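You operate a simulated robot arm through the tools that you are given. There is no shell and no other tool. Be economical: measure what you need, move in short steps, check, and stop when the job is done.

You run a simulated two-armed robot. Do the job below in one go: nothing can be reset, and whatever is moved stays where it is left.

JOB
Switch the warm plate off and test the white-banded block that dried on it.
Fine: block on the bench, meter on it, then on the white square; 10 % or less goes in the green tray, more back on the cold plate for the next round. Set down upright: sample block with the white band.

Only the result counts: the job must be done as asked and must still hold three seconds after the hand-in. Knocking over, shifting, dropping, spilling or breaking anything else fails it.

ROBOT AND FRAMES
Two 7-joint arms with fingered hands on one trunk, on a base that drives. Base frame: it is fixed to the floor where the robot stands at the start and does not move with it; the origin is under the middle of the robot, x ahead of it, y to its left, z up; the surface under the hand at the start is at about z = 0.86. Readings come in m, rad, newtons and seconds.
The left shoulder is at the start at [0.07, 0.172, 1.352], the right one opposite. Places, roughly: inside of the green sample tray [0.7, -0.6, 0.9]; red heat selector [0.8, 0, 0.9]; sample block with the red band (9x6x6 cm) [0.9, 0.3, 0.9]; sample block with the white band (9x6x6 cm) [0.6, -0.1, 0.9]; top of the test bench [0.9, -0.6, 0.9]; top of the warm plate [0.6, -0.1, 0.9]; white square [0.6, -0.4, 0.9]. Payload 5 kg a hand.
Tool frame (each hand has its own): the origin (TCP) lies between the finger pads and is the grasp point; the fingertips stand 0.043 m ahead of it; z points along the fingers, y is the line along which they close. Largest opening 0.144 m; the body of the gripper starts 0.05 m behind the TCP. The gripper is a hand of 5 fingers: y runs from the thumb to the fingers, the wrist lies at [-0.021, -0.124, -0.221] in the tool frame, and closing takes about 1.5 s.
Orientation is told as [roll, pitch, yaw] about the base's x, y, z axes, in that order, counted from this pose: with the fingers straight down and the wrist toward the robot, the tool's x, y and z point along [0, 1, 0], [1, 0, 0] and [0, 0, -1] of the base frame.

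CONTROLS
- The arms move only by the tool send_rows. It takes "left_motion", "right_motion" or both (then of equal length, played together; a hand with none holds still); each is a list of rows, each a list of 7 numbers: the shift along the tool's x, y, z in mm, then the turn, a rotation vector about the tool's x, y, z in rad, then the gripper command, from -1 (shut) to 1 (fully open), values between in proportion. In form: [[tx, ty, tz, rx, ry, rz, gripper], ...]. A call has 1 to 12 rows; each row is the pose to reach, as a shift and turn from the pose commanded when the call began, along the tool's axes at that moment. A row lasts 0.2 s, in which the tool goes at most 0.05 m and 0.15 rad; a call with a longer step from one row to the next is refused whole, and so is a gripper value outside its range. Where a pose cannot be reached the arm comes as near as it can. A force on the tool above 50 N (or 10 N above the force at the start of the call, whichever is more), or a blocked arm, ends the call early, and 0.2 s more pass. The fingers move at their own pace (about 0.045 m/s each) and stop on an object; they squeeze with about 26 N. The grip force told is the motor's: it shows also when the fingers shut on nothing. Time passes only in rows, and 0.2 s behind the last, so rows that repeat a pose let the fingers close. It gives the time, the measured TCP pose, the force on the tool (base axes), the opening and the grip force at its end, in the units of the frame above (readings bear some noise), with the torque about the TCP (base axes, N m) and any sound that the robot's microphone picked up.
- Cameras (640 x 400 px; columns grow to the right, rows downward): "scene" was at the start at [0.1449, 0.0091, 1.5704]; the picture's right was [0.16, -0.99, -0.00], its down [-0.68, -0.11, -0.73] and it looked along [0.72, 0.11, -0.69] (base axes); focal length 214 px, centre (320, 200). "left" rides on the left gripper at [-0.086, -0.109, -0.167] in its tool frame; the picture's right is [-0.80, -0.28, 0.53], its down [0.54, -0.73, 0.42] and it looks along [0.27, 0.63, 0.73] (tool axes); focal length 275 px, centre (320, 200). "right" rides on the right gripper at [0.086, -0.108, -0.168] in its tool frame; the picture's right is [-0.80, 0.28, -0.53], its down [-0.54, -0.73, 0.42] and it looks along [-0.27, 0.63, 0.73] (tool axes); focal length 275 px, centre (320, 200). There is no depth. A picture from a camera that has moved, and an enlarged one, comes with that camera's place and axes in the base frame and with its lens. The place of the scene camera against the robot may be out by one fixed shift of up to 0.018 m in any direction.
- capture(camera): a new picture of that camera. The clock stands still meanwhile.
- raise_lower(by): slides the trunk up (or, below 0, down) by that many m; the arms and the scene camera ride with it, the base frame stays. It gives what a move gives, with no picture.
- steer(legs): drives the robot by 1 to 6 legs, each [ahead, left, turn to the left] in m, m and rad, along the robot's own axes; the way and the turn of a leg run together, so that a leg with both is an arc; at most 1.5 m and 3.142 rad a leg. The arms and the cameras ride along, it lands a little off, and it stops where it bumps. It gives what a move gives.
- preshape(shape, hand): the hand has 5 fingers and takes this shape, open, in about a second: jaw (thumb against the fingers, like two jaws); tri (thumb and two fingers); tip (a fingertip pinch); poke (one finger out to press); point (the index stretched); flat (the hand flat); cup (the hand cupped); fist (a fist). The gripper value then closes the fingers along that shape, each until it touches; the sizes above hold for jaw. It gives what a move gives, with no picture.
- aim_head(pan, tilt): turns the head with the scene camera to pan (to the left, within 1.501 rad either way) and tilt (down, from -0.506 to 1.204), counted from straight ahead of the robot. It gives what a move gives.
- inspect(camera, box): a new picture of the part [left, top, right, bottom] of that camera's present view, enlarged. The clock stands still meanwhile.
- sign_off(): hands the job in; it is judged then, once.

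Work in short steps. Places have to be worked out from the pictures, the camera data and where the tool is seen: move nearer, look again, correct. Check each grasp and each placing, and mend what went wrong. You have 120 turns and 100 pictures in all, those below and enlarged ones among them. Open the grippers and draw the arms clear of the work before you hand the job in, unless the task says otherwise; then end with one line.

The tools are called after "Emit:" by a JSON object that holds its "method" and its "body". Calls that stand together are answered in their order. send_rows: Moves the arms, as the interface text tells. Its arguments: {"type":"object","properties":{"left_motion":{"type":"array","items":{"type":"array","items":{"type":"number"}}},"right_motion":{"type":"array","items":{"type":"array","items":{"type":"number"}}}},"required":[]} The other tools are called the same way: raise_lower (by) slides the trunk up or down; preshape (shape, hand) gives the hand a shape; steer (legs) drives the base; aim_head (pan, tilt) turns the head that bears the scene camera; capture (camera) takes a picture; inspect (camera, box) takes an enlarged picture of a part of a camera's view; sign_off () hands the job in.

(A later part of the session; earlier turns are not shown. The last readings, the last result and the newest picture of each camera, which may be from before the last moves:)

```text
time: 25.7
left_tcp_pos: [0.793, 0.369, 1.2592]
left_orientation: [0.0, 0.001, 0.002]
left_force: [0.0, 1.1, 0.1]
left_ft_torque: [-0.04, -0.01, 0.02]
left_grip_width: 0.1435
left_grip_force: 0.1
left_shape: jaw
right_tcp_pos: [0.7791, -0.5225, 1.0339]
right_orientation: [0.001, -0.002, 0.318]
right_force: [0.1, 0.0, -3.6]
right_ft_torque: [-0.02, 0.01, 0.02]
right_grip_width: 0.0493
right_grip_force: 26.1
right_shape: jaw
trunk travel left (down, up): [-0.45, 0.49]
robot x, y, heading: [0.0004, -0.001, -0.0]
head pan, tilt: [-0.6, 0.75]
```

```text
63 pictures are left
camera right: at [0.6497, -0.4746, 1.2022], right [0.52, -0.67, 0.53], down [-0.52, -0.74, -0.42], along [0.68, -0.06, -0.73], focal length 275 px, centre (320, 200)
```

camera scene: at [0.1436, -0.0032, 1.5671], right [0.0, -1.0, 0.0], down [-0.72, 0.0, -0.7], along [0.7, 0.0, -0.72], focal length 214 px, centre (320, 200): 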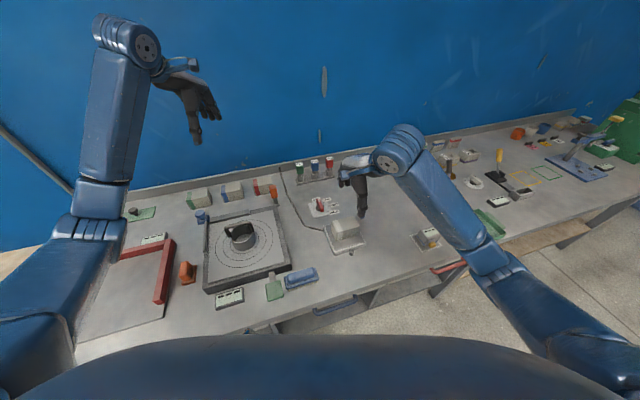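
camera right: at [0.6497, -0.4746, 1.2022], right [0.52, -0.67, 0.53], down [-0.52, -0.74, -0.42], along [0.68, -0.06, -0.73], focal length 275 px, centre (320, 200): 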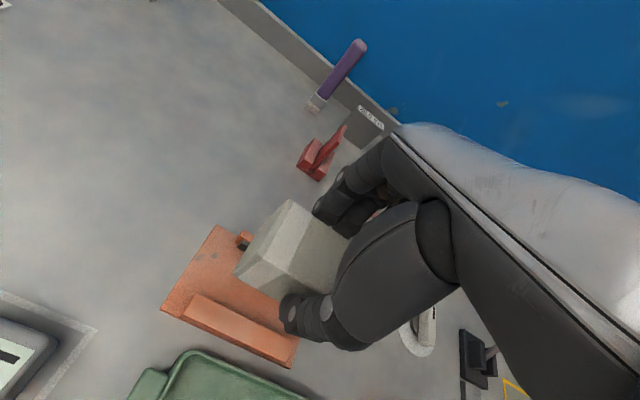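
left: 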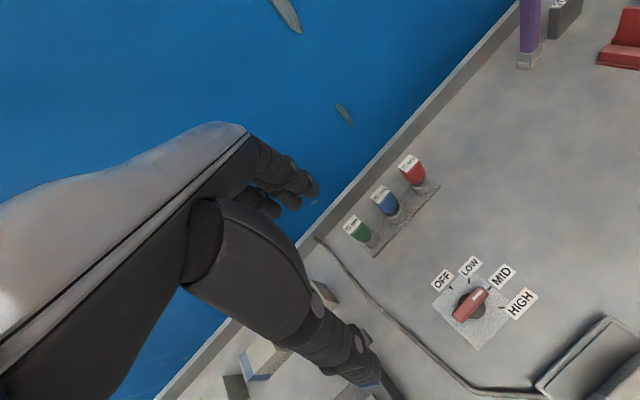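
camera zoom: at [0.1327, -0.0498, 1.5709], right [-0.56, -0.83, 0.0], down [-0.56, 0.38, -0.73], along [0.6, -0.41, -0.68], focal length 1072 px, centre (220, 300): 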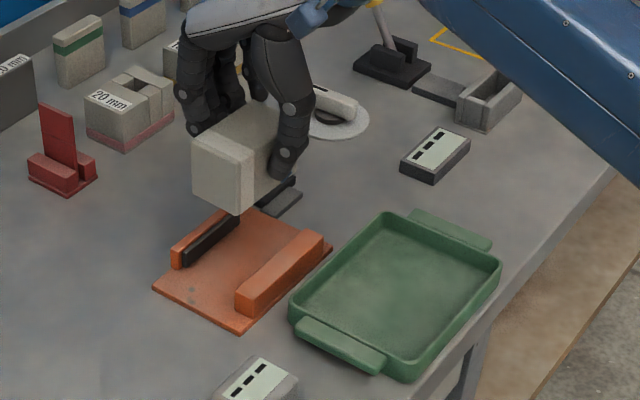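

The block is over the gap. I lower to z≈0.975, just above the jaws, and check clearances.

Emit:
{"method": "send_rows", "body": {"right_motion": [[0, 1, 20, 0, 0, 0, -1], [0, 1, 40, 0, 0, 0, -1], [0, 1, 57, 0, 0, 0, -1], [0, 1, 57, 0, 0, 0, -1]]}}

Emit:
{"method": "inspect", "body": {"camera": "scene", "box": [300, 155, 370, 210]}}

Emit:
{"method": "inspect", "body": {"camera": "right", "box": [150, 180, 340, 360]}}

```text
time: 26.7
left_tcp_pos: [0.7922, 0.3685, 1.259]
left_orientation: [0.0, 0.001, 0.0]
left_force: [0.1, -0.7, 0.0]
left_ft_torque: [0.04, -0.04, 0.0]
left_grip_width: 0.1436
left_grip_force: 0.1
left_shape: jaw
right_tcp_pos: [0.782, -0.5238, 0.976]
right_orientation: [-0.001, 0.001, 0.317]
right_force: [0.2, 0.5, -2.9]
right_ft_torque: [-0.01, -0.03, -0.02]
right_grip_width: 0.0493
right_grip_force: 25.8
right_shape: jaw
trunk travel left (down, up): [-0.45, 0.49]
robot x, y, heading: [0.0014, 0.0035, -0.001]
head pan, tilt: [-0.6, 0.75]
```

```text
7.27 times, centred on (335, 182) of scene
camera zoom: at [0.1322, -0.0506, 1.5709], right [-0.56, -0.83, 0.0], down [-0.56, 0.39, -0.73], along [0.6, -0.41, -0.68], focal length 1560 px, centre (211, 327)
```

zoom: 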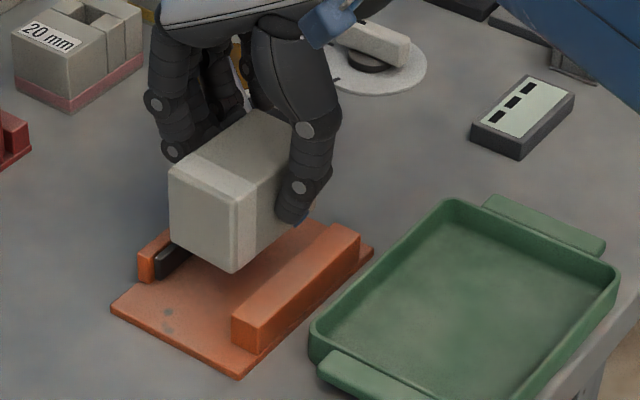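

```text
2.22 times, centred on (245, 270) of right
camera zoom: at [0.6518, -0.4754, 1.1443], right [0.52, -0.67, 0.53], down [-0.52, -0.74, -0.42], along [0.68, -0.06, -0.73], focal length 612 px, centre (487, 44)
```

zoom: 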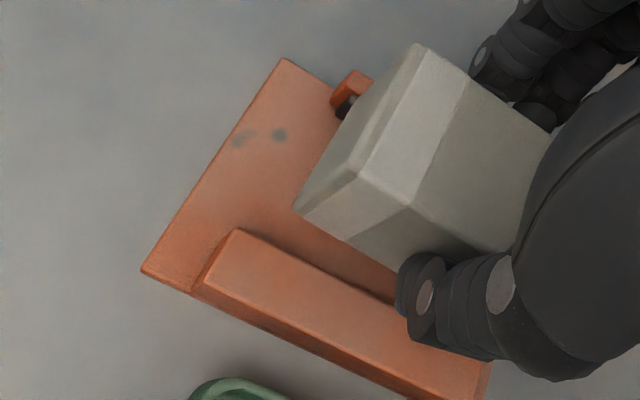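

Clearances look like about 7 mm on each side, and the block is centred along the jaws. I lower to just above the expected bench surface.

Emit:
{"method": "send_rows", "body": {"right_motion": [[0, 0, 10, 0, 0, 0, -1], [0, 0, 20, 0, 0, 0, -1], [0, 0, 30, 0, 0, 0, -1], [0, 0, 30, 0, 0, 0, -1]]}}

Emit:
{"method": "inspect", "body": {"camera": "scene", "box": [300, 155, 370, 210]}}

Emit:
{"method": "inspect", "body": {"camera": "right", "box": [150, 180, 340, 360]}}

```text
time: 27.7
left_tcp_pos: [0.7916, 0.3694, 1.2595]
left_orientation: [0.001, 0.001, 0.0]
left_force: [-0.1, -0.1, 0.1]
left_ft_torque: [-0.01, 0.01, 0.01]
left_grip_width: 0.1437
left_grip_force: 0.0
left_shape: jaw
right_tcp_pos: [0.7813, -0.5238, 0.9469]
right_orientation: [-0.001, 0.001, 0.319]
right_force: [-0.5, 0.4, -1.9]
right_ft_torque: [-0.02, -0.03, 0.01]
right_grip_width: 0.0489
right_grip_force: 26.1
right_shape: jaw
trunk travel left (down, up): [-0.45, 0.49]
robot x, y, heading: [-0.0029, -0.0037, 0.002]
head pan, tilt: [-0.6, 0.75]
```

```text
7.27 times, centred on (335, 182) of scene
camera zoom: at [0.1321, -0.0507, 1.5709], right [-0.56, -0.83, 0.0], down [-0.56, 0.39, -0.73], along [0.6, -0.41, -0.68], focal length 1560 px, centre (211, 327)
```

zoom: 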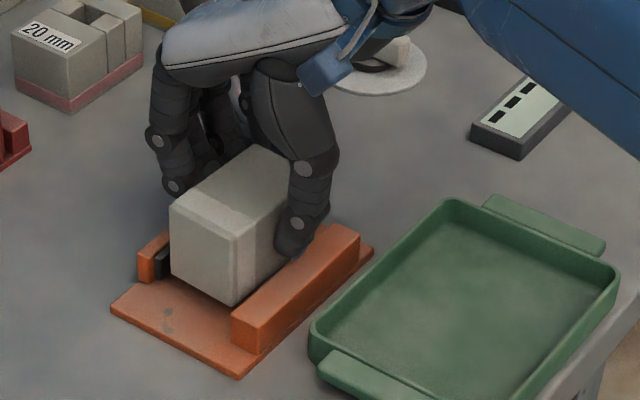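

```text
2.22 times, centred on (245, 270) of right
camera zoom: at [0.6518, -0.4757, 1.1155], right [0.52, -0.67, 0.53], down [-0.52, -0.74, -0.42], along [0.68, -0.06, -0.73], focal length 612 px, centre (487, 44)
```

zoom: 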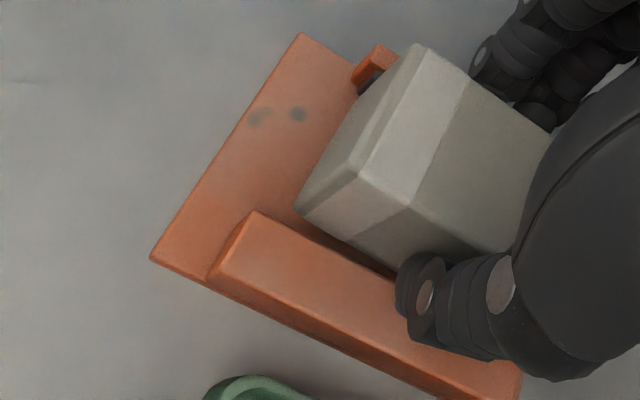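

It fits inside the jaws. Now I lower in small steps and watch for contact.

Emit:
{"method": "send_rows", "body": {"right_motion": [[0, 0, 2, 0, 0, 0, -1], [0, 0, 4, 0, 0, 0, -1], [0, 0, 6, 0, 0, 0, -1], [0, 0, 6, 0, 0, 0, -1]]}}

```text
time: 28.7
left_tcp_pos: [0.7913, 0.3674, 1.2595]
left_orientation: [-0.001, 0.0, -0.001]
left_force: [0.7, -0.3, -0.1]
left_ft_torque: [0.03, 0.02, -0.02]
left_grip_width: 0.1436
left_grip_force: 0.2
left_shape: jaw
right_tcp_pos: [0.7807, -0.5235, 0.9405]
right_orientation: [-0.001, 0.001, 0.318]
right_force: [-0.3, 0.0, -3.4]
right_ft_torque: [-0.03, -0.06, 0.0]
right_grip_width: 0.0494
right_grip_force: 26.1
right_shape: jaw
trunk travel left (down, up): [-0.45, 0.49]
robot x, y, heading: [-0.0022, -0.0019, -0.001]
head pan, tilt: [-0.6, 0.75]
```

No contact yet, so I continue in 1.5 mm steps.

Emit:
{"method": "send_rows", "body": {"right_motion": [[0, 0, 1.5, 0, 0, 0, -1], [0, 0, 3, 0, 0, 0, -1], [0, 0, 3, 0, 0, 0, -1]]}}

Emit:
{"method": "inspect", "body": {"camera": "scene", "box": [310, 170, 360, 210]}}

```text
time: 29.5
left_tcp_pos: [0.7913, 0.3679, 1.2603]
left_orientation: [0.001, 0.003, 0.002]
left_force: [-0.4, -0.4, 0.4]
left_ft_torque: [-0.01, 0.03, 0.03]
left_grip_width: 0.1437
left_grip_force: 0.0
left_shape: jaw
right_tcp_pos: [0.7817, -0.5225, 0.9381]
right_orientation: [0.0, -0.003, 0.319]
right_force: [0.4, 1.0, -2.6]
right_ft_torque: [-0.01, 0.01, -0.02]
right_grip_width: 0.0494
right_grip_force: 26.4
right_shape: jaw
trunk travel left (down, up): [-0.45, 0.49]
robot x, y, heading: [-0.0023, -0.0005, -0.002]
head pan, tilt: [-0.6, 0.75]
```

```text
10.00 times, centred on (335, 190) of scene
camera zoom: at [0.1321, -0.0506, 1.571], right [-0.56, -0.83, 0.0], down [-0.56, 0.39, -0.73], along [0.6, -0.41, -0.68], focal length 2145 px, centre (170, 300)
```

zoom: 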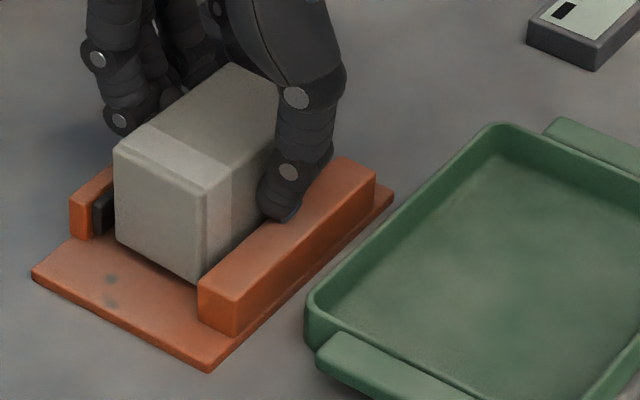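

The thumb tip hovers close to the near jaw and a small gap remains under the block. I go down 2 mm more at a time.

Emit:
{"method": "send_rows", "body": {"right_motion": [[0, 0, 1, 0, 0, 0, -1], [0, 0, 2, 0, 0, 0, -1], [0, 0, 2, 0, 0, 0, -1]]}}

Emit:
{"method": "send_rows", "body": {"right_motion": [[0, 0, 1, 0, 0, 0, -1], [0, 0, 2, 0, 0, 0, -1], [0, 0, 2, 0, 0, 0, -1]]}}

```text
time: 30.3
left_tcp_pos: [0.7912, 0.3693, 1.2588]
left_orientation: [0.0, 0.0, -0.001]
left_force: [-0.2, -1.1, -0.1]
left_ft_torque: [0.0, 0.0, 0.02]
left_grip_width: 0.1434
left_grip_force: 0.0
left_shape: jaw
right_tcp_pos: [0.7808, -0.5233, 0.9385]
right_orientation: [-0.002, -0.002, 0.317]
right_force: [1.0, -0.7, 9.7]
right_ft_torque: [-0.14, 0.52, 0.07]
right_grip_width: 0.0491
right_grip_force: 26.5
right_shape: jaw
trunk travel left (down, up): [-0.45, 0.49]
robot x, y, heading: [-0.001, -0.0017, -0.003]
head pan, tilt: [-0.6, 0.75]
```

```text
time: 31.1
left_tcp_pos: [0.7889, 0.3702, 1.2597]
left_orientation: [-0.002, 0.001, -0.002]
left_force: [0.8, -0.2, 0.2]
left_ft_torque: [0.0, -0.02, 0.01]
left_grip_width: 0.1437
left_grip_force: 0.1
left_shape: jaw
right_tcp_pos: [0.7801, -0.524, 0.9373]
right_orientation: [-0.001, -0.004, 0.316]
right_force: [2.5, -2.0, 23.9]
right_ft_torque: [-0.31, 1.18, 0.09]
right_grip_width: 0.0496
right_grip_force: 25.7
right_shape: jaw
trunk travel left (down, up): [-0.45, 0.49]
robot x, y, heading: [-0.0002, -0.0015, 0.0]
head pan, tilt: [-0.6, 0.75]
```

The upward force sits about 49 mm on the near side, so the thumb rests on the near jaw. The block is within a millimetre or so of the bench. I back up 3 mm and open gently.

Emit:
{"method": "send_rows", "body": {"right_motion": [[0, 0, -3, 0, 0, 0, -1], [0, 0, -3, 0, 0, 0, -0.2], [0, 0, -3, 0, 0, 0, -0.1], [0, 0, -3, 0, 0, 0, 0.0], [0, 0, -3, 0, 0, 0, 0.2], [0, 0, -3, 0, 0, 0, 0.3], [0, 0, -3, 0, 0, 0, 0.4]]}}

Emit:
{"method": "inspect", "body": {"camera": "scene", "box": [310, 170, 360, 210]}}

```text
time: 32.7
left_tcp_pos: [0.7911, 0.3677, 1.2587]
left_orientation: [0.0, 0.0, 0.001]
left_force: [-0.1, 0.6, 0.5]
left_ft_torque: [0.01, -0.02, 0.0]
left_grip_width: 0.1435
left_grip_force: 0.1
left_shape: jaw
right_tcp_pos: [0.7815, -0.5238, 0.9342]
right_orientation: [0.001, 0.001, 0.318]
right_force: [0.9, 0.9, 0.6]
right_ft_torque: [0.02, 0.05, -0.06]
right_grip_width: 0.1
right_grip_force: 0.2
right_shape: jaw
trunk travel left (down, up): [-0.45, 0.49]
robot x, y, heading: [0.0031, 0.002, 0.003]
head pan, tilt: [-0.6, 0.75]
```

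```text
10.00 times, centred on (335, 190) of scene
camera zoom: at [0.1318, -0.0508, 1.5708], right [-0.57, -0.82, 0.0], down [-0.56, 0.39, -0.73], along [0.6, -0.41, -0.68], focal length 2145 px, centre (170, 300)
```

zoom: 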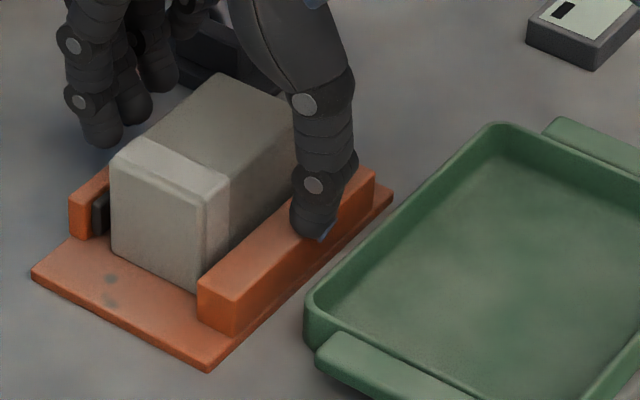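

The block stands flat in the bench and is released. I rise straight up, then move above the meter for a closer look. I plan to grip it across its short side, keeping the thumb to the right of the yellow knob.

Emit:
{"method": "send_rows", "body": {"right_motion": [[0, 0, -15, 0, 0, 0, 0.4], [0, 0, -50, 0, 0, 0, 0.4], [0, 0, -90, 0, 0, 0, 0.4], [0, 0, -130, 0, 0, 0, 0.4], [30, -27, -150, 0, 0, -0.01, 0.4], [60, -54, -150, 0, 0, -0.01, 0.4], [90, -80, -150, 0, 0, -0.01, 0.4], [120, -107, -150, 0, 0, -0.01, 0.4], [149, -134, -150, 0, 0, -0.01, 0.4], [149, -134, -150, 0, 0, -0.01, 0.4]]}}

Emit:
{"method": "capture", "body": {"camera": "right"}}

Emit:
{"method": "inspect", "body": {"camera": "scene", "box": [290, 160, 370, 240]}}

```text
time: 34.9
left_tcp_pos: [0.7923, 0.3687, 1.2595]
left_orientation: [0.0, -0.001, 0.001]
left_force: [0.0, -0.4, -0.6]
left_ft_torque: [0.02, 0.04, 0.01]
left_grip_width: 0.1436
left_grip_force: 0.1
left_shape: jaw
right_tcp_pos: [0.6071, -0.4256, 1.0868]
right_orientation: [0.0, 0.001, 0.326]
right_force: [-0.5, -0.4, -0.2]
right_ft_torque: [0.03, 0.05, 0.01]
right_grip_width: 0.1009
right_grip_force: 0.0
right_shape: jaw
trunk travel left (down, up): [-0.45, 0.49]
robot x, y, heading: [-0.001, -0.003, -0.001]
head pan, tilt: [-0.6, 0.75]
```

```text
56 pictures are left
camera right: at [0.4768, -0.3788, 1.2561], right [0.53, -0.66, 0.53], down [-0.51, -0.75, -0.42], along [0.68, -0.05, -0.73], focal length 275 px, centre (320, 200)
```

right: 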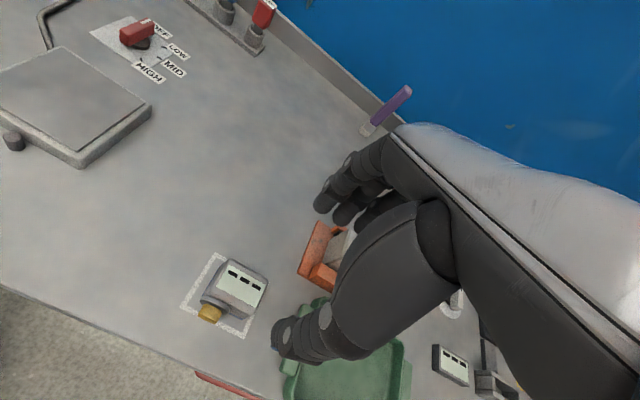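

```text
5.00 times, centred on (330, 200) of scene
camera zoom: at [0.133, -0.0505, 1.5709], right [-0.56, -0.83, 0.0], down [-0.56, 0.39, -0.73], along [0.6, -0.41, -0.68], focal length 1072 px, centre (270, 200)
```

zoom: 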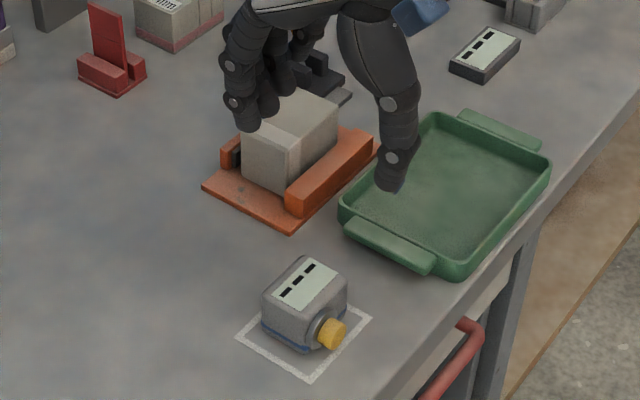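

Emit:
{"method": "inspect", "body": {"camera": "right", "box": [170, 240, 290, 350]}}

```text
3.64 times, centred on (230, 295) of right
camera zoom: at [0.4768, -0.3788, 1.2561], right [0.53, -0.66, 0.53], down [-0.51, -0.75, -0.42], along [0.68, -0.05, -0.73], focal length 1001 px, centre (647, -146)
```

zoom: 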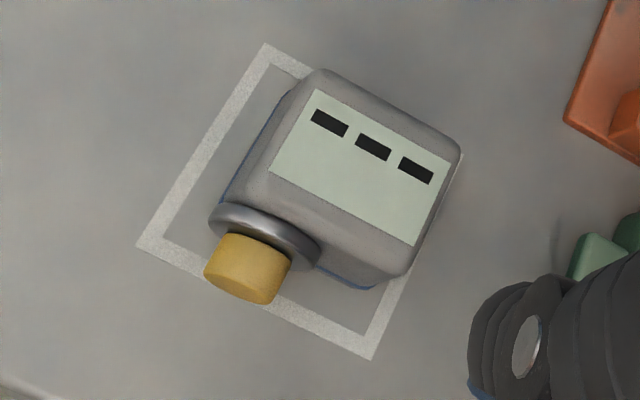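

The meter spans 6 × 4.5 cm and the free part of its near face is the right half, so the grip point is (0.610, -0.429). I shift slightly and go down to just above its top.

Emit:
{"method": "send_rows", "body": {"right_motion": [[-5, 2, 30, 0, 0, 0, 0.4], [-5, 2, 65, 0, 0, 0, 0.4], [-5, 2, 100, 0, 0, 0, 0.4], [-5, 2, 120, 0, 0, 0, 0.4], [-5, 2, 120, 0, 0, 0, 0.4]]}}

Emit:
{"method": "inspect", "body": {"camera": "right", "box": [170, 190, 370, 370]}}

Emit:
{"method": "inspect", "body": {"camera": "scene", "box": [290, 170, 370, 240]}}

```text
time: 36.1
left_tcp_pos: [0.7922, 0.3685, 1.2596]
left_orientation: [0.002, 0.002, 0.001]
left_force: [-0.1, -0.4, 0.3]
left_ft_torque: [0.04, 0.01, -0.01]
left_grip_width: 0.1435
left_grip_force: 0.0
left_shape: jaw
right_tcp_pos: [0.6102, -0.4287, 0.9676]
right_orientation: [-0.001, 0.0, 0.326]
right_force: [-0.7, -0.1, 0.7]
right_ft_torque: [-0.03, 0.03, -0.02]
right_grip_width: 0.1007
right_grip_force: 0.0
right_shape: jaw
trunk travel left (down, up): [-0.45, 0.49]
robot x, y, heading: [-0.0027, -0.0008, 0.001]
head pan, tilt: [-0.6, 0.75]
```

```text
2.22 times, centred on (270, 280) of right
camera zoom: at [0.4799, -0.3816, 1.1356], right [0.52, -0.66, 0.53], down [-0.51, -0.75, -0.42], along [0.68, -0.05, -0.73], focal length 612 px, centre (431, 22)
```

zoom: 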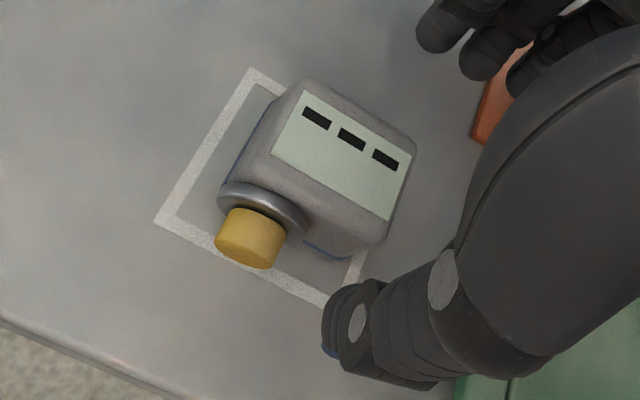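

```text
5.71 times, centred on (330, 205) of scene
camera zoom: at [0.1316, -0.0503, 1.571], right [-0.56, -0.83, 0.0], down [-0.56, 0.39, -0.73], along [0.6, -0.41, -0.68], focal length 1226 px, centre (263, 171)
```

zoom: 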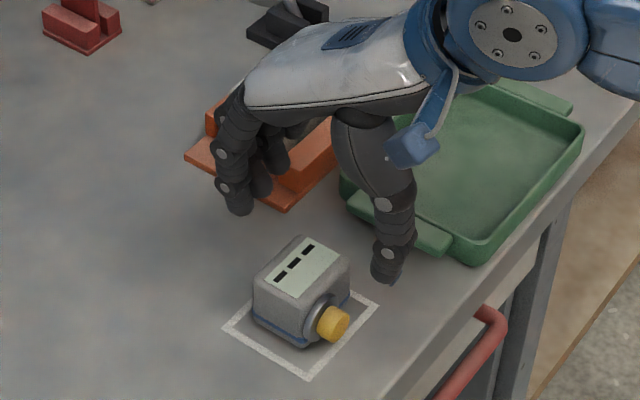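

In the tool frame the free near face spans x from -19 to +11 mm and y is centred, so I shift 4 mm right, descend 43 mm and close.

Emit:
{"method": "send_rows", "body": {"right_motion": [[-4, 0, 15, 0, 0, 0, 0.4], [-4, 0, 30, 0, 0, 0, 0.4], [-4, 0, 43, 0, 0, 0, 0.4], [-4, 0, 43, 0, 0, 0, -1], [-4, 0, 43, 0, 0, 0, -1], [-4, 0, 43, 0, 0, 0, -1], [-4, 0, 43, 0, 0, 0, -1], [-4, 0, 43, 0, 0, 0, -1], [-4, 0, 43, 0, 0, 0, -1]]}}

Emit:
{"method": "inspect", "body": {"camera": "right", "box": [170, 170, 370, 350]}}

Emit:
{"method": "inspect", "body": {"camera": "scene", "box": [290, 170, 370, 240]}}

```text
time: 38.1
left_tcp_pos: [0.7922, 0.368, 1.2598]
left_orientation: [0.0, 0.001, 0.0]
left_force: [-0.3, 0.8, 1.1]
left_ft_torque: [-0.02, -0.03, 0.01]
left_grip_width: 0.1437
left_grip_force: 0.0
left_shape: jaw
right_tcp_pos: [0.6116, -0.4316, 0.9244]
right_orientation: [0.0, 0.0, 0.326]
right_force: [0.2, -1.1, 1.7]
right_ft_torque: [0.05, -0.08, -0.03]
right_grip_width: 0.0381
right_grip_force: 26.7
right_shape: jaw
trunk travel left (down, up): [-0.45, 0.49]
robot x, y, heading: [-0.0005, 0.0012, 0.003]
head pan, tilt: [-0.6, 0.75]
```

```text
2.22 times, centred on (270, 260) of right
camera zoom: at [0.4805, -0.3849, 1.0927], right [0.52, -0.66, 0.53], down [-0.51, -0.75, -0.42], along [0.68, -0.05, -0.73], focal length 612 px, centre (431, 67)
```

zoom: 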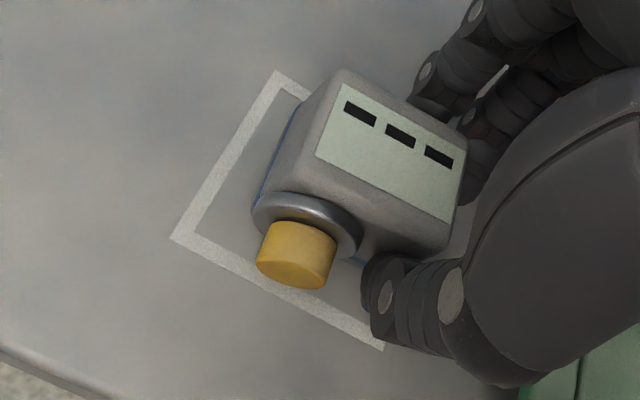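

```text
5.71 times, centred on (330, 205) of scene
camera zoom: at [0.1316, -0.0504, 1.571], right [-0.56, -0.83, 0.0], down [-0.56, 0.39, -0.73], along [0.6, -0.41, -0.68], focal length 1226 px, centre (263, 171)
```

zoom: 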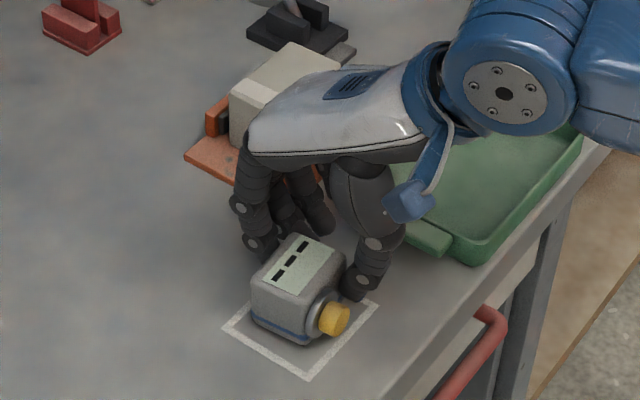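

The meter is gripped clear of the knob. I lift it and check that it hangs level.

Emit:
{"method": "send_rows", "body": {"right_motion": [[0, 0, -8, 0, 0, 0, -1], [0, 0, -20, 0, 0, 0, -1], [0, 0, -40, 0, 0, 0, -1], [0, 0, -70, 0, 0, 0, -1], [0, 0, -100, 0, 0, 0, -1], [0, 0, -140, 0, 0, 0, -1], [0, 0, -140, 0, 0, 0, -1]]}}

Emit:
{"method": "inspect", "body": {"camera": "right", "box": [170, 170, 370, 350]}}

Emit:
{"method": "inspect", "body": {"camera": "scene", "box": [290, 140, 370, 210]}}

```text
time: 39.7
left_tcp_pos: [0.7919, 0.3678, 1.2595]
left_orientation: [0.0, 0.002, 0.0]
left_force: [-0.2, -0.5, 0.9]
left_ft_torque: [0.02, 0.02, 0.01]
left_grip_width: 0.1436
left_grip_force: 0.1
left_shape: jaw
right_tcp_pos: [0.6134, -0.4329, 1.0622]
right_orientation: [0.002, 0.002, 0.326]
right_force: [0.6, 0.1, -3.2]
right_ft_torque: [-0.09, -0.02, 0.02]
right_grip_width: 0.0373
right_grip_force: 25.6
right_shape: jaw
trunk travel left (down, up): [-0.45, 0.49]
robot x, y, heading: [-0.0003, -0.0025, 0.002]
head pan, tilt: [-0.6, 0.75]
```

```text
2.22 times, centred on (270, 260) of right
camera zoom: at [0.4828, -0.3862, 1.2313], right [0.53, -0.66, 0.53], down [-0.51, -0.75, -0.42], along [0.68, -0.05, -0.73], focal length 612 px, centre (431, 67)
```

zoom: 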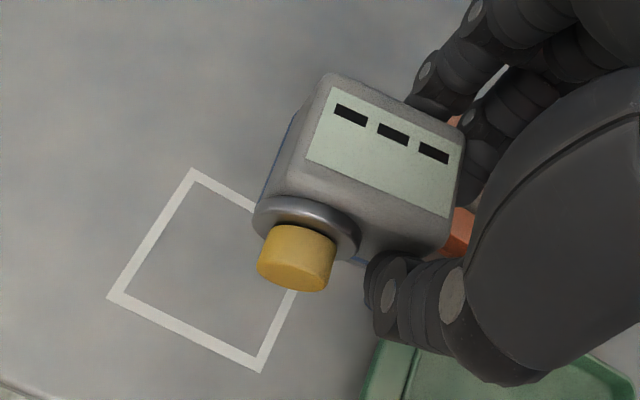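

```text
5.71 times, centred on (330, 175) of scene
camera zoom: at [0.1322, -0.051, 1.5709], right [-0.56, -0.83, 0.0], down [-0.56, 0.39, -0.73], along [0.6, -0.41, -0.68], focal length 1226 px, centre (263, 343)
```

zoom: 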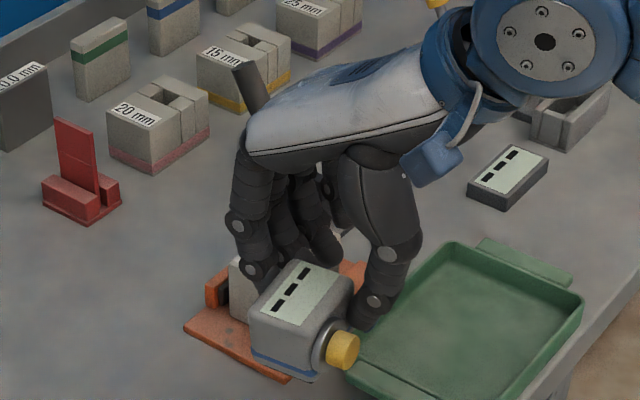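

It hangs essentially level, about 3.5 N. I carry it over the block: TCP target (0.786, -0.537), because the meter's centre lies 15 mm left of the TCP.

Emit:
{"method": "send_rows", "body": {"right_motion": [[-30, 26, -10, 0, 0, 0, -1], [-61, 52, -10, 0, 0, 0, -1], [-92, 78, -10, 0, 0, 0, -1], [-123, 104, -10, 0, 0, 0.008, -1], [-154, 130, -10, 0, 0, 0.008, -1], [-154, 130, 10, 0, 0, 0.008, -1], [-154, 130, 30, 0, 0, 0.008, -1], [-154, 130, 30, 0, 0, 0.008, -1]]}}

Emit:
{"method": "inspect", "body": {"camera": "right", "box": [150, 170, 370, 370]}}

Emit:
{"method": "inspect", "body": {"camera": "scene", "box": [300, 140, 380, 210]}}

```text
time: 41.5
left_tcp_pos: [0.7918, 0.3693, 1.2591]
left_orientation: [-0.002, 0.001, 0.0]
left_force: [-0.6, -0.8, -0.1]
left_ft_torque: [0.01, 0.01, 0.02]
left_grip_width: 0.1434
left_grip_force: 0.1
left_shape: jaw
right_tcp_pos: [0.7878, -0.5365, 1.0334]
right_orientation: [0.001, 0.002, 0.32]
right_force: [-0.2, -0.1, -3.7]
right_ft_torque: [-0.09, -0.02, -0.01]
right_grip_width: 0.0371
right_grip_force: 25.9
right_shape: jaw
trunk travel left (down, up): [-0.45, 0.49]
robot x, y, heading: [0.0014, 0.0016, 0.0]
head pan, tilt: [-0.6, 0.75]
```

```text
2.00 times, centred on (260, 270) of right
camera zoom: at [0.6569, -0.4888, 1.2018], right [0.52, -0.67, 0.53], down [-0.52, -0.74, -0.42], along [0.68, -0.06, -0.73], focal length 551 px, centre (440, 60)
```

zoom: 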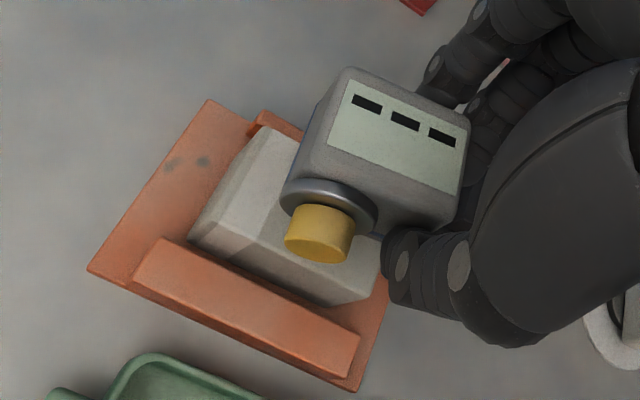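

```text
5.71 times, centred on (340, 175) of scene
camera zoom: at [0.1326, -0.0505, 1.5709], right [-0.56, -0.83, 0.0], down [-0.56, 0.39, -0.73], along [0.6, -0.41, -0.68], focal length 1226 px, centre (206, 343)
```

zoom: 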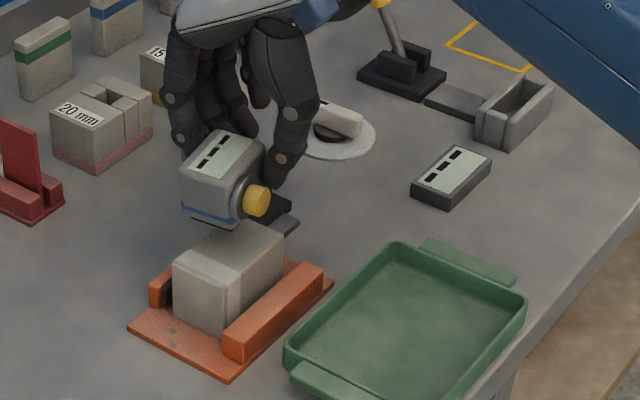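

The meter is over the block, and the block sits a little toward the near jaw. I shift 5 mm nearer and lower to just above the expected contact height (z≈0.99).

Emit:
{"method": "send_rows", "body": {"right_motion": [[0, -5, 10, 0, 0, 0, -1], [0, -5, 20, 0, 0, 0, -1], [0, -5, 30, 0, 0, 0, -1], [0, -5, 33, 0, 0, 0, -1], [0, -5, 33, 0, 0, 0, -1]]}}

Emit:
{"method": "inspect", "body": {"camera": "right", "box": [150, 170, 370, 370]}}

Emit:
{"method": "inspect", "body": {"camera": "scene", "box": [310, 155, 370, 205]}}

```text
time: 42.7
left_tcp_pos: [0.7924, 0.3679, 1.2584]
left_orientation: [0.0, 0.002, -0.001]
left_force: [0.0, 0.4, -0.2]
left_ft_torque: [0.01, 0.04, 0.03]
left_grip_width: 0.1435
left_grip_force: 0.1
left_shape: jaw
right_tcp_pos: [0.7804, -0.5389, 0.9999]
right_orientation: [0.0, 0.0, 0.318]
right_force: [0.7, -0.6, -4.0]
right_ft_torque: [-0.08, -0.08, 0.02]
right_grip_width: 0.0373
right_grip_force: 25.9
right_shape: jaw
trunk travel left (down, up): [-0.45, 0.49]
robot x, y, heading: [0.0009, 0.0008, 0.0]
head pan, tilt: [-0.6, 0.75]
```

```text
2.00 times, centred on (260, 270) of right
camera zoom: at [0.6502, -0.4903, 1.1687], right [0.52, -0.67, 0.53], down [-0.52, -0.74, -0.42], along [0.68, -0.06, -0.73], focal length 551 px, centre (440, 60)
```

zoom: 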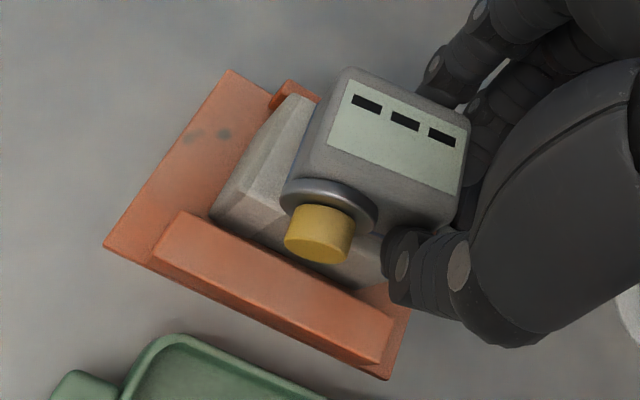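

```text
8.00 times, centred on (340, 180) of scene
camera zoom: at [0.1322, -0.0506, 1.5709], right [-0.56, -0.83, 0.0], down [-0.56, 0.39, -0.73], along [0.6, -0.41, -0.68], focal length 1716 px, centre (160, 360)
```

zoom: 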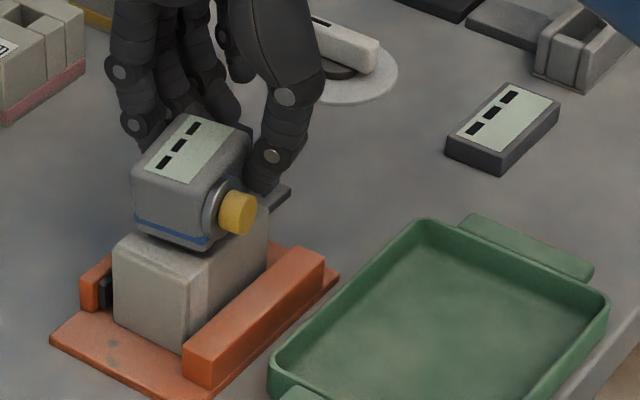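

The meter hangs centred about 1 cm above the block. I lower in small steps until contact.

Emit:
{"method": "send_rows", "body": {"right_motion": [[0, 0, 2, 0, 0, 0, -1], [0, 0, 4, 0, 0, 0, -1], [0, 0, 6, 0, 0, 0, -1], [0, 0, 6, 0, 0, 0, -1]]}}

Emit:
{"method": "send_rows", "body": {"right_motion": [[0, 0, 1, 0, 0, 0, -1], [0, 0, 2, 0, 0, 0, -1], [0, 0, 3, 0, 0, 0, -1], [0, 0, 3, 0, 0, 0, -1]]}}

```text
time: 43.7
left_tcp_pos: [0.7918, 0.3692, 1.2596]
left_orientation: [0.001, 0.002, -0.001]
left_force: [-0.5, 0.0, 0.2]
left_ft_torque: [-0.03, -0.02, 0.0]
left_grip_width: 0.1434
left_grip_force: 0.2
left_shape: jaw
right_tcp_pos: [0.7803, -0.5385, 0.9951]
right_orientation: [0.0, -0.001, 0.318]
right_force: [1.6, -0.7, -0.4]
right_ft_torque: [0.0, -0.07, -0.04]
right_grip_width: 0.0371
right_grip_force: 25.8
right_shape: jaw
trunk travel left (down, up): [-0.45, 0.49]
robot x, y, heading: [0.0024, -0.0019, 0.002]
head pan, tilt: [-0.6, 0.75]
```

```text
time: 44.7
left_tcp_pos: [0.7907, 0.3686, 1.26]
left_orientation: [0.002, 0.001, 0.001]
left_force: [0.4, -0.4, -0.1]
left_ft_torque: [-0.02, -0.02, -0.02]
left_grip_width: 0.1437
left_grip_force: 0.2
left_shape: jaw
right_tcp_pos: [0.7799, -0.5381, 0.9916]
right_orientation: [0.0, -0.001, 0.317]
right_force: [0.5, -2.2, 4.0]
right_ft_torque: [0.1, -0.15, -0.03]
right_grip_width: 0.0373
right_grip_force: 26.3
right_shape: jaw
trunk travel left (down, up): [-0.45, 0.49]
robot x, y, heading: [-0.0003, -0.0019, 0.004]
head pan, tilt: [-0.6, 0.75]
```

Contact is made, about 7 N net. I check the display and seating before letting go.

Emit:
{"method": "inspect", "body": {"camera": "right", "box": [240, 180, 380, 320]}}

Emit:
{"method": "inspect", "body": {"camera": "scene", "box": [310, 155, 370, 205]}}

```text
2.86 times, centred on (310, 250) of right
camera zoom: at [0.6497, -0.4898, 1.1607], right [0.52, -0.67, 0.53], down [-0.52, -0.74, -0.42], along [0.68, -0.06, -0.73], focal length 786 px, centre (349, 57)
```

zoom: 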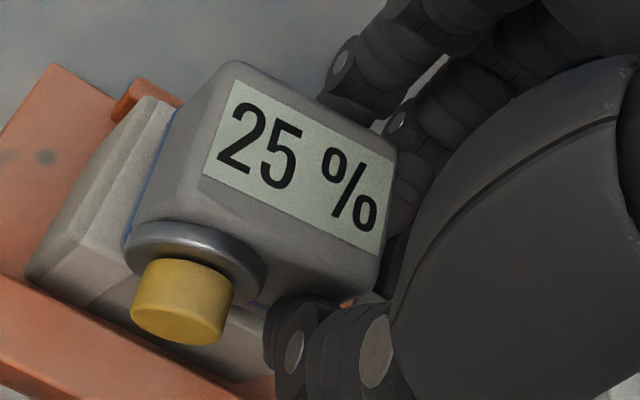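

```text
8.00 times, centred on (340, 180) of scene
camera zoom: at [0.1314, -0.0504, 1.5711], right [-0.56, -0.83, 0.0], down [-0.56, 0.39, -0.73], along [0.6, -0.41, -0.68], focal length 1716 px, centre (160, 360)
```

zoom: 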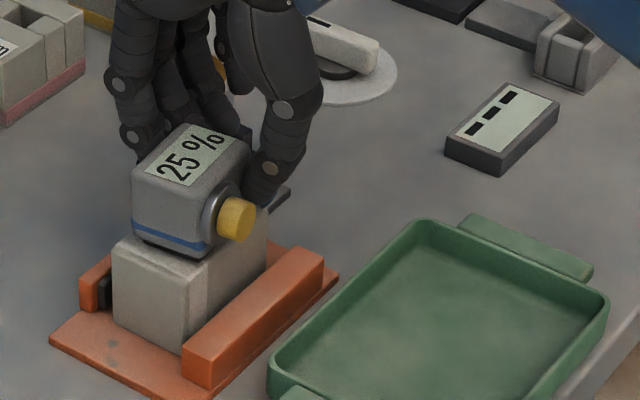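

The reading is 25 %. To make sure it is a settled, honest reading I release the meter on the block, wait, and read again.

Emit:
{"method": "send_rows", "body": {"right_motion": [[0, 0, 0, 0, 0, 0, -0.3], [0, 0, 0, 0, 0, 0, -0.2], [0, 0, 0, 0, 0, 0, -0.1], [0, 0, 0, 0, 0, 0, 0.0], [0, 0, 0, 0, 0, 0, 0.0], [0, 0, 0, 0, 0, 0, 0.0], [0, 0, 0, 0, 0, 0, 0.0], [0, 0, 0, 0, 0, 0, 0.0], [0, 0, 0, 0, 0, 0, 0.0], [0, 0, 0, 0, 0, 0, 0.0], [0, 0, 0, 0, 0, 0, 0.0], [0, 0, 0, 0, 0, 0, 0.0]]}}

Emit:
{"method": "inspect", "body": {"camera": "right", "box": [240, 180, 380, 320]}}

Emit:
{"method": "inspect", "body": {"camera": "scene", "box": [310, 155, 370, 205]}}

```text
time: 47.3
left_tcp_pos: [0.7906, 0.3686, 1.2597]
left_orientation: [0.001, 0.001, -0.001]
left_force: [-0.7, 0.3, 0.1]
left_ft_torque: [-0.04, -0.03, 0.06]
left_grip_width: 0.1436
left_grip_force: 0.1
left_shape: jaw
right_tcp_pos: [0.7803, -0.5374, 0.9913]
right_orientation: [0.001, 0.001, 0.32]
right_force: [0.6, 0.4, 0.7]
right_ft_torque: [0.04, 0.0, -0.02]
right_grip_width: 0.0712
right_grip_force: 0.0
right_shape: jaw
trunk travel left (down, up): [-0.45, 0.49]
robot x, y, heading: [0.002, -0.0015, 0.003]
head pan, tilt: [-0.6, 0.75]
```

```text
2.86 times, centred on (310, 250) of right
camera zoom: at [0.6499, -0.4896, 1.1601], right [0.52, -0.67, 0.53], down [-0.52, -0.74, -0.42], along [0.68, -0.06, -0.73], focal length 786 px, centre (349, 57)
```

zoom: 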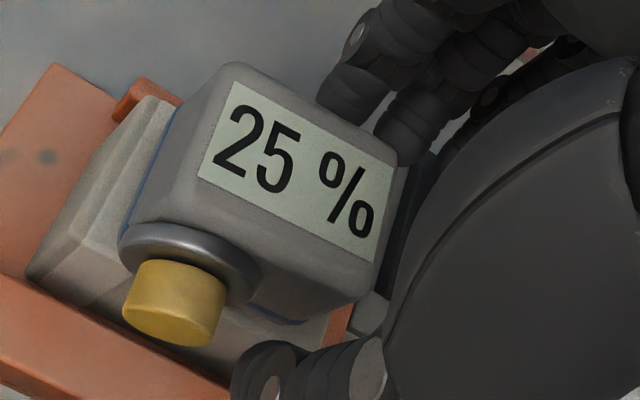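

```text
8.00 times, centred on (340, 180) of scene
camera zoom: at [0.1317, -0.0504, 1.571], right [-0.56, -0.83, 0.0], down [-0.56, 0.39, -0.73], along [0.6, -0.41, -0.68], focal length 1716 px, centre (160, 360)
```

zoom: 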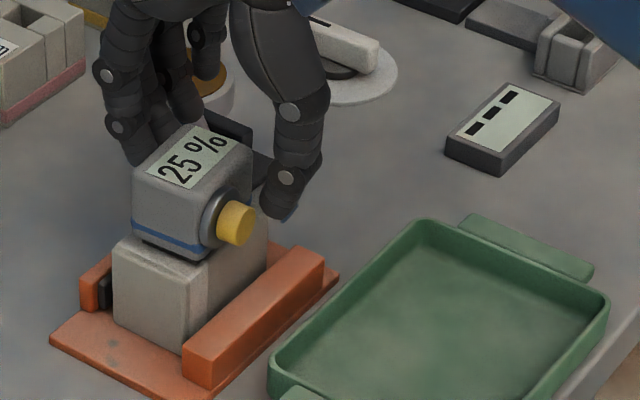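

The reading is a steady 25 %, more than 10 %, so the block goes back on the cold plate. First I re-grip the meter and lift it.

Emit:
{"method": "send_rows", "body": {"right_motion": [[0, 0, 0, 0, 0, 0, -1], [0, 0, 0, 0, 0, 0, -1], [0, 0, 0, 0, 0, 0, -1], [0, 0, 0, 0, 0, 0, -1], [0, 0, 0, 0, 0, 0, -1], [0, 0, -8, 0, 0, 0, -1], [0, 0, -20, 0, 0, 0, -1], [0, 0, -40, 0, 0, 0, -1], [0, 0, -65, 0, 0, 0, -1], [0, 0, -80, 0, 0, 0, -1], [0, 0, -80, 0, 0, 0, -1]]}}

Emit:
{"method": "capture", "body": {"camera": "right"}}

Emit:
{"method": "inspect", "body": {"camera": "scene", "box": [300, 140, 380, 210]}}

```text
time: 49.7
left_tcp_pos: [0.7928, 0.3682, 1.259]
left_orientation: [0.0, 0.002, 0.001]
left_force: [0.2, 0.0, -0.1]
left_ft_torque: [0.02, 0.01, -0.03]
left_grip_width: 0.1437
left_grip_force: 0.0
left_shape: jaw
right_tcp_pos: [0.7811, -0.5384, 1.0711]
right_orientation: [0.0, 0.002, 0.32]
right_force: [-0.4, -0.9, -3.4]
right_ft_torque: [-0.07, -0.02, 0.0]
right_grip_width: 0.0368
right_grip_force: 26.4
right_shape: jaw
trunk travel left (down, up): [-0.45, 0.49]
robot x, y, heading: [0.0041, -0.0015, -0.003]
head pan, tilt: [-0.6, 0.75]
```

```text
39 pictures are left
camera right: at [0.651, -0.4904, 1.2395], right [0.52, -0.67, 0.53], down [-0.52, -0.74, -0.42], along [0.68, -0.06, -0.73], focal length 275 px, centre (320, 200)
```

right: 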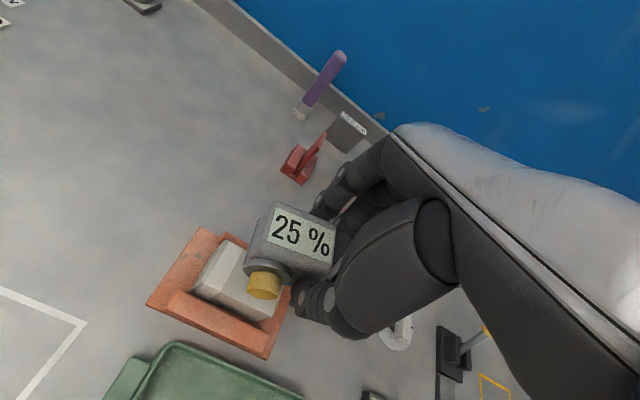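

```text
5.71 times, centred on (340, 175) of scene
camera zoom: at [0.1324, -0.0509, 1.5709], right [-0.56, -0.83, 0.0], down [-0.56, 0.39, -0.73], along [0.6, -0.41, -0.68], focal length 1226 px, centre (206, 343)
```

zoom: 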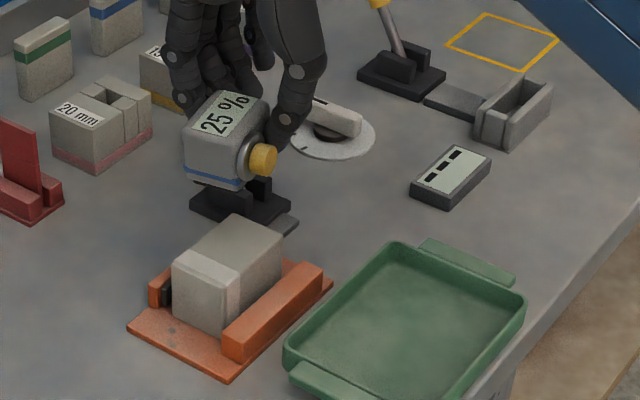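

The meter is lifted and the block is untouched. I carry the meter back over the white square, to the pose where I picked it up.

Emit:
{"method": "send_rows", "body": {"right_motion": [[31, -25, 0, 0, 0, 0, -1], [62, -51, 0, 0, 0, 0, -1], [93, -76, 0, 0, 0, 0, -1], [124, -102, 0, 0, 0, -0.006, -1], [155, -127, 0, 0, 0, -0.006, -1], [155, -127, 35, 0, 0, -0.006, -1], [155, -127, 70, 0, 0, -0.006, -1], [155, -127, 110, 0, 0, -0.006, -1], [155, -127, 130, 0, 0, -0.006, -1], [155, -127, 130, 0, 0, -0.006, -1]]}}

Emit:
{"method": "inspect", "body": {"camera": "right", "box": [170, 170, 370, 350]}}

```text
time: 51.9
left_tcp_pos: [0.7913, 0.3682, 1.2595]
left_orientation: [-0.001, -0.001, 0.001]
left_force: [-0.3, -0.4, -0.2]
left_ft_torque: [0.0, -0.01, 0.02]
left_grip_width: 0.1437
left_grip_force: 0.2
left_shape: jaw
right_tcp_pos: [0.6109, -0.4288, 0.9434]
right_orientation: [0.001, 0.0, 0.324]
right_force: [-0.3, -0.6, -3.0]
right_ft_torque: [-0.08, -0.05, -0.03]
right_grip_width: 0.0368
right_grip_force: 26.0
right_shape: jaw
trunk travel left (down, up): [-0.45, 0.49]
robot x, y, heading: [0.0016, 0.0031, -0.002]
head pan, tilt: [-0.6, 0.75]
```

```text
2.22 times, centred on (270, 260) of right
camera zoom: at [0.4801, -0.3814, 1.1121], right [0.52, -0.66, 0.53], down [-0.51, -0.75, -0.42], along [0.68, -0.05, -0.73], focal length 612 px, centre (431, 67)
```

zoom: 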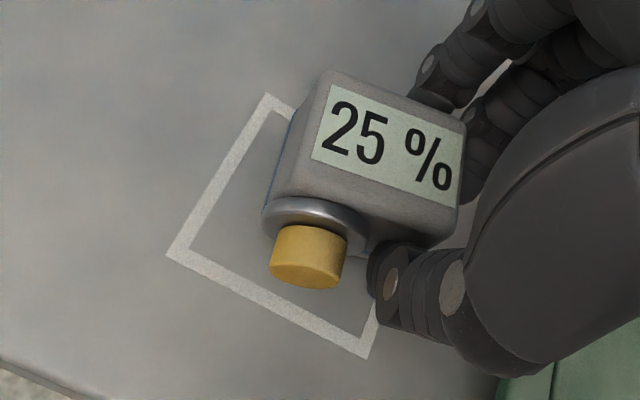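

The meter is above the square. I nudge 3 mm left and lower to contact in small steps.

Emit:
{"method": "send_rows", "body": {"right_motion": [[3, -1, 6, 0, 0, 0, -1], [3, -1, 11, 0, 0, 0, -1], [3, -1, 15, 0, 0, 0, -1], [3, -1, 15, 0, 0, 0, -1]]}}

Emit:
{"method": "send_rows", "body": {"right_motion": [[0, 0, 1.5, 0, 0, 0, -1], [0, 0, 3, 0, 0, 0, -1], [0, 0, 3, 0, 0, 0, -1]]}}

```text
time: 52.9
left_tcp_pos: [0.7927, 0.3688, 1.2603]
left_orientation: [0.0, 0.002, -0.002]
left_force: [-0.1, 0.2, 0.1]
left_ft_torque: [0.0, 0.02, -0.02]
left_grip_width: 0.1435
left_grip_force: 0.1
left_shape: jaw
right_tcp_pos: [0.6082, -0.4278, 0.9266]
right_orientation: [0.0, 0.0, 0.324]
right_force: [0.2, -0.9, -2.0]
right_ft_torque: [-0.02, -0.02, -0.04]
right_grip_width: 0.037
right_grip_force: 26.2
right_shape: jaw
trunk travel left (down, up): [-0.45, 0.49]
robot x, y, heading: [0.0027, 0.0017, 0.003]
head pan, tilt: [-0.6, 0.75]
```

```text
time: 53.7
left_tcp_pos: [0.7911, 0.368, 1.2604]
left_orientation: [0.0, 0.0, 0.001]
left_force: [0.1, 0.1, -0.6]
left_ft_torque: [0.01, -0.02, 0.01]
left_grip_width: 0.1434
left_grip_force: 0.0
left_shape: jaw
right_tcp_pos: [0.6071, -0.4269, 0.923]
right_orientation: [-0.001, 0.001, 0.324]
right_force: [0.4, -1.7, 3.6]
right_ft_torque: [0.09, -0.08, -0.06]
right_grip_width: 0.0373
right_grip_force: 26.4
right_shape: jaw
trunk travel left (down, up): [-0.45, 0.49]
robot x, y, heading: [-0.0006, 0.0001, 0.002]
head pan, tilt: [-0.6, 0.75]
```

The meter stands on the square. I open, rise straight up, and check.

Emit:
{"method": "send_rows", "body": {"right_motion": [[0, 0, 0, 0, 0, 0, -0.2], [0, 0, 0, 0, 0, 0, 0.1], [0, 0, 0, 0, 0, 0, 0.4], [0, 0, 0, 0, 0, 0, 0.4], [0, 0, 0, 0, 0, 0, 0.4], [0, 0, -20, 0, 0, 0, 0.4], [0, 0, -60, 0, 0, 0, 0.4], [0, 0, -100, 0, 0, 0, 0.4], [0, 0, -140, 0, 0, 0, 0.4], [0, 0, -140, 0, 0, 0, 0.4]]}}

Emit:
{"method": "inspect", "body": {"camera": "right", "box": [170, 230, 370, 370]}}

```text
time: 55.9
left_tcp_pos: [0.7918, 0.3686, 1.2595]
left_orientation: [0.0, 0.002, -0.001]
left_force: [0.1, -1.2, 0.0]
left_ft_torque: [0.04, -0.01, -0.04]
left_grip_width: 0.1436
left_grip_force: 0.0
left_shape: jaw
right_tcp_pos: [0.6088, -0.4295, 1.0626]
right_orientation: [0.001, 0.001, 0.325]
right_force: [0.4, -0.6, -0.2]
right_ft_torque: [0.0, 0.0, 0.0]
right_grip_width: 0.1007
right_grip_force: 0.1
right_shape: jaw
trunk travel left (down, up): [-0.45, 0.49]
robot x, y, heading: [0.0003, 0.0001, -0.003]
head pan, tilt: [-0.6, 0.75]
```

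```text
2.86 times, centred on (270, 300) of right
camera zoom: at [0.4778, -0.3815, 1.2306], right [0.52, -0.66, 0.53], down [-0.52, -0.75, -0.42], along [0.68, -0.05, -0.73], focal length 786 px, centre (463, -86)
```

zoom: 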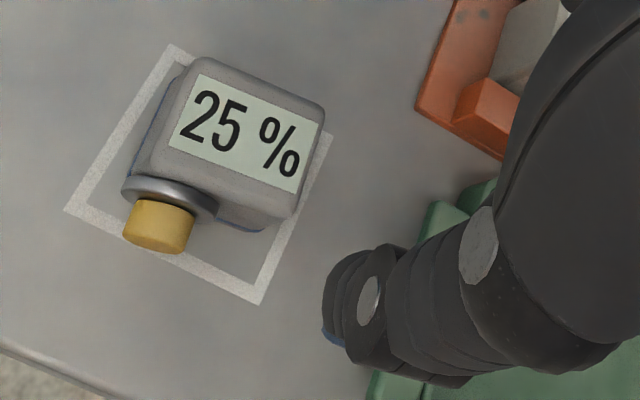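

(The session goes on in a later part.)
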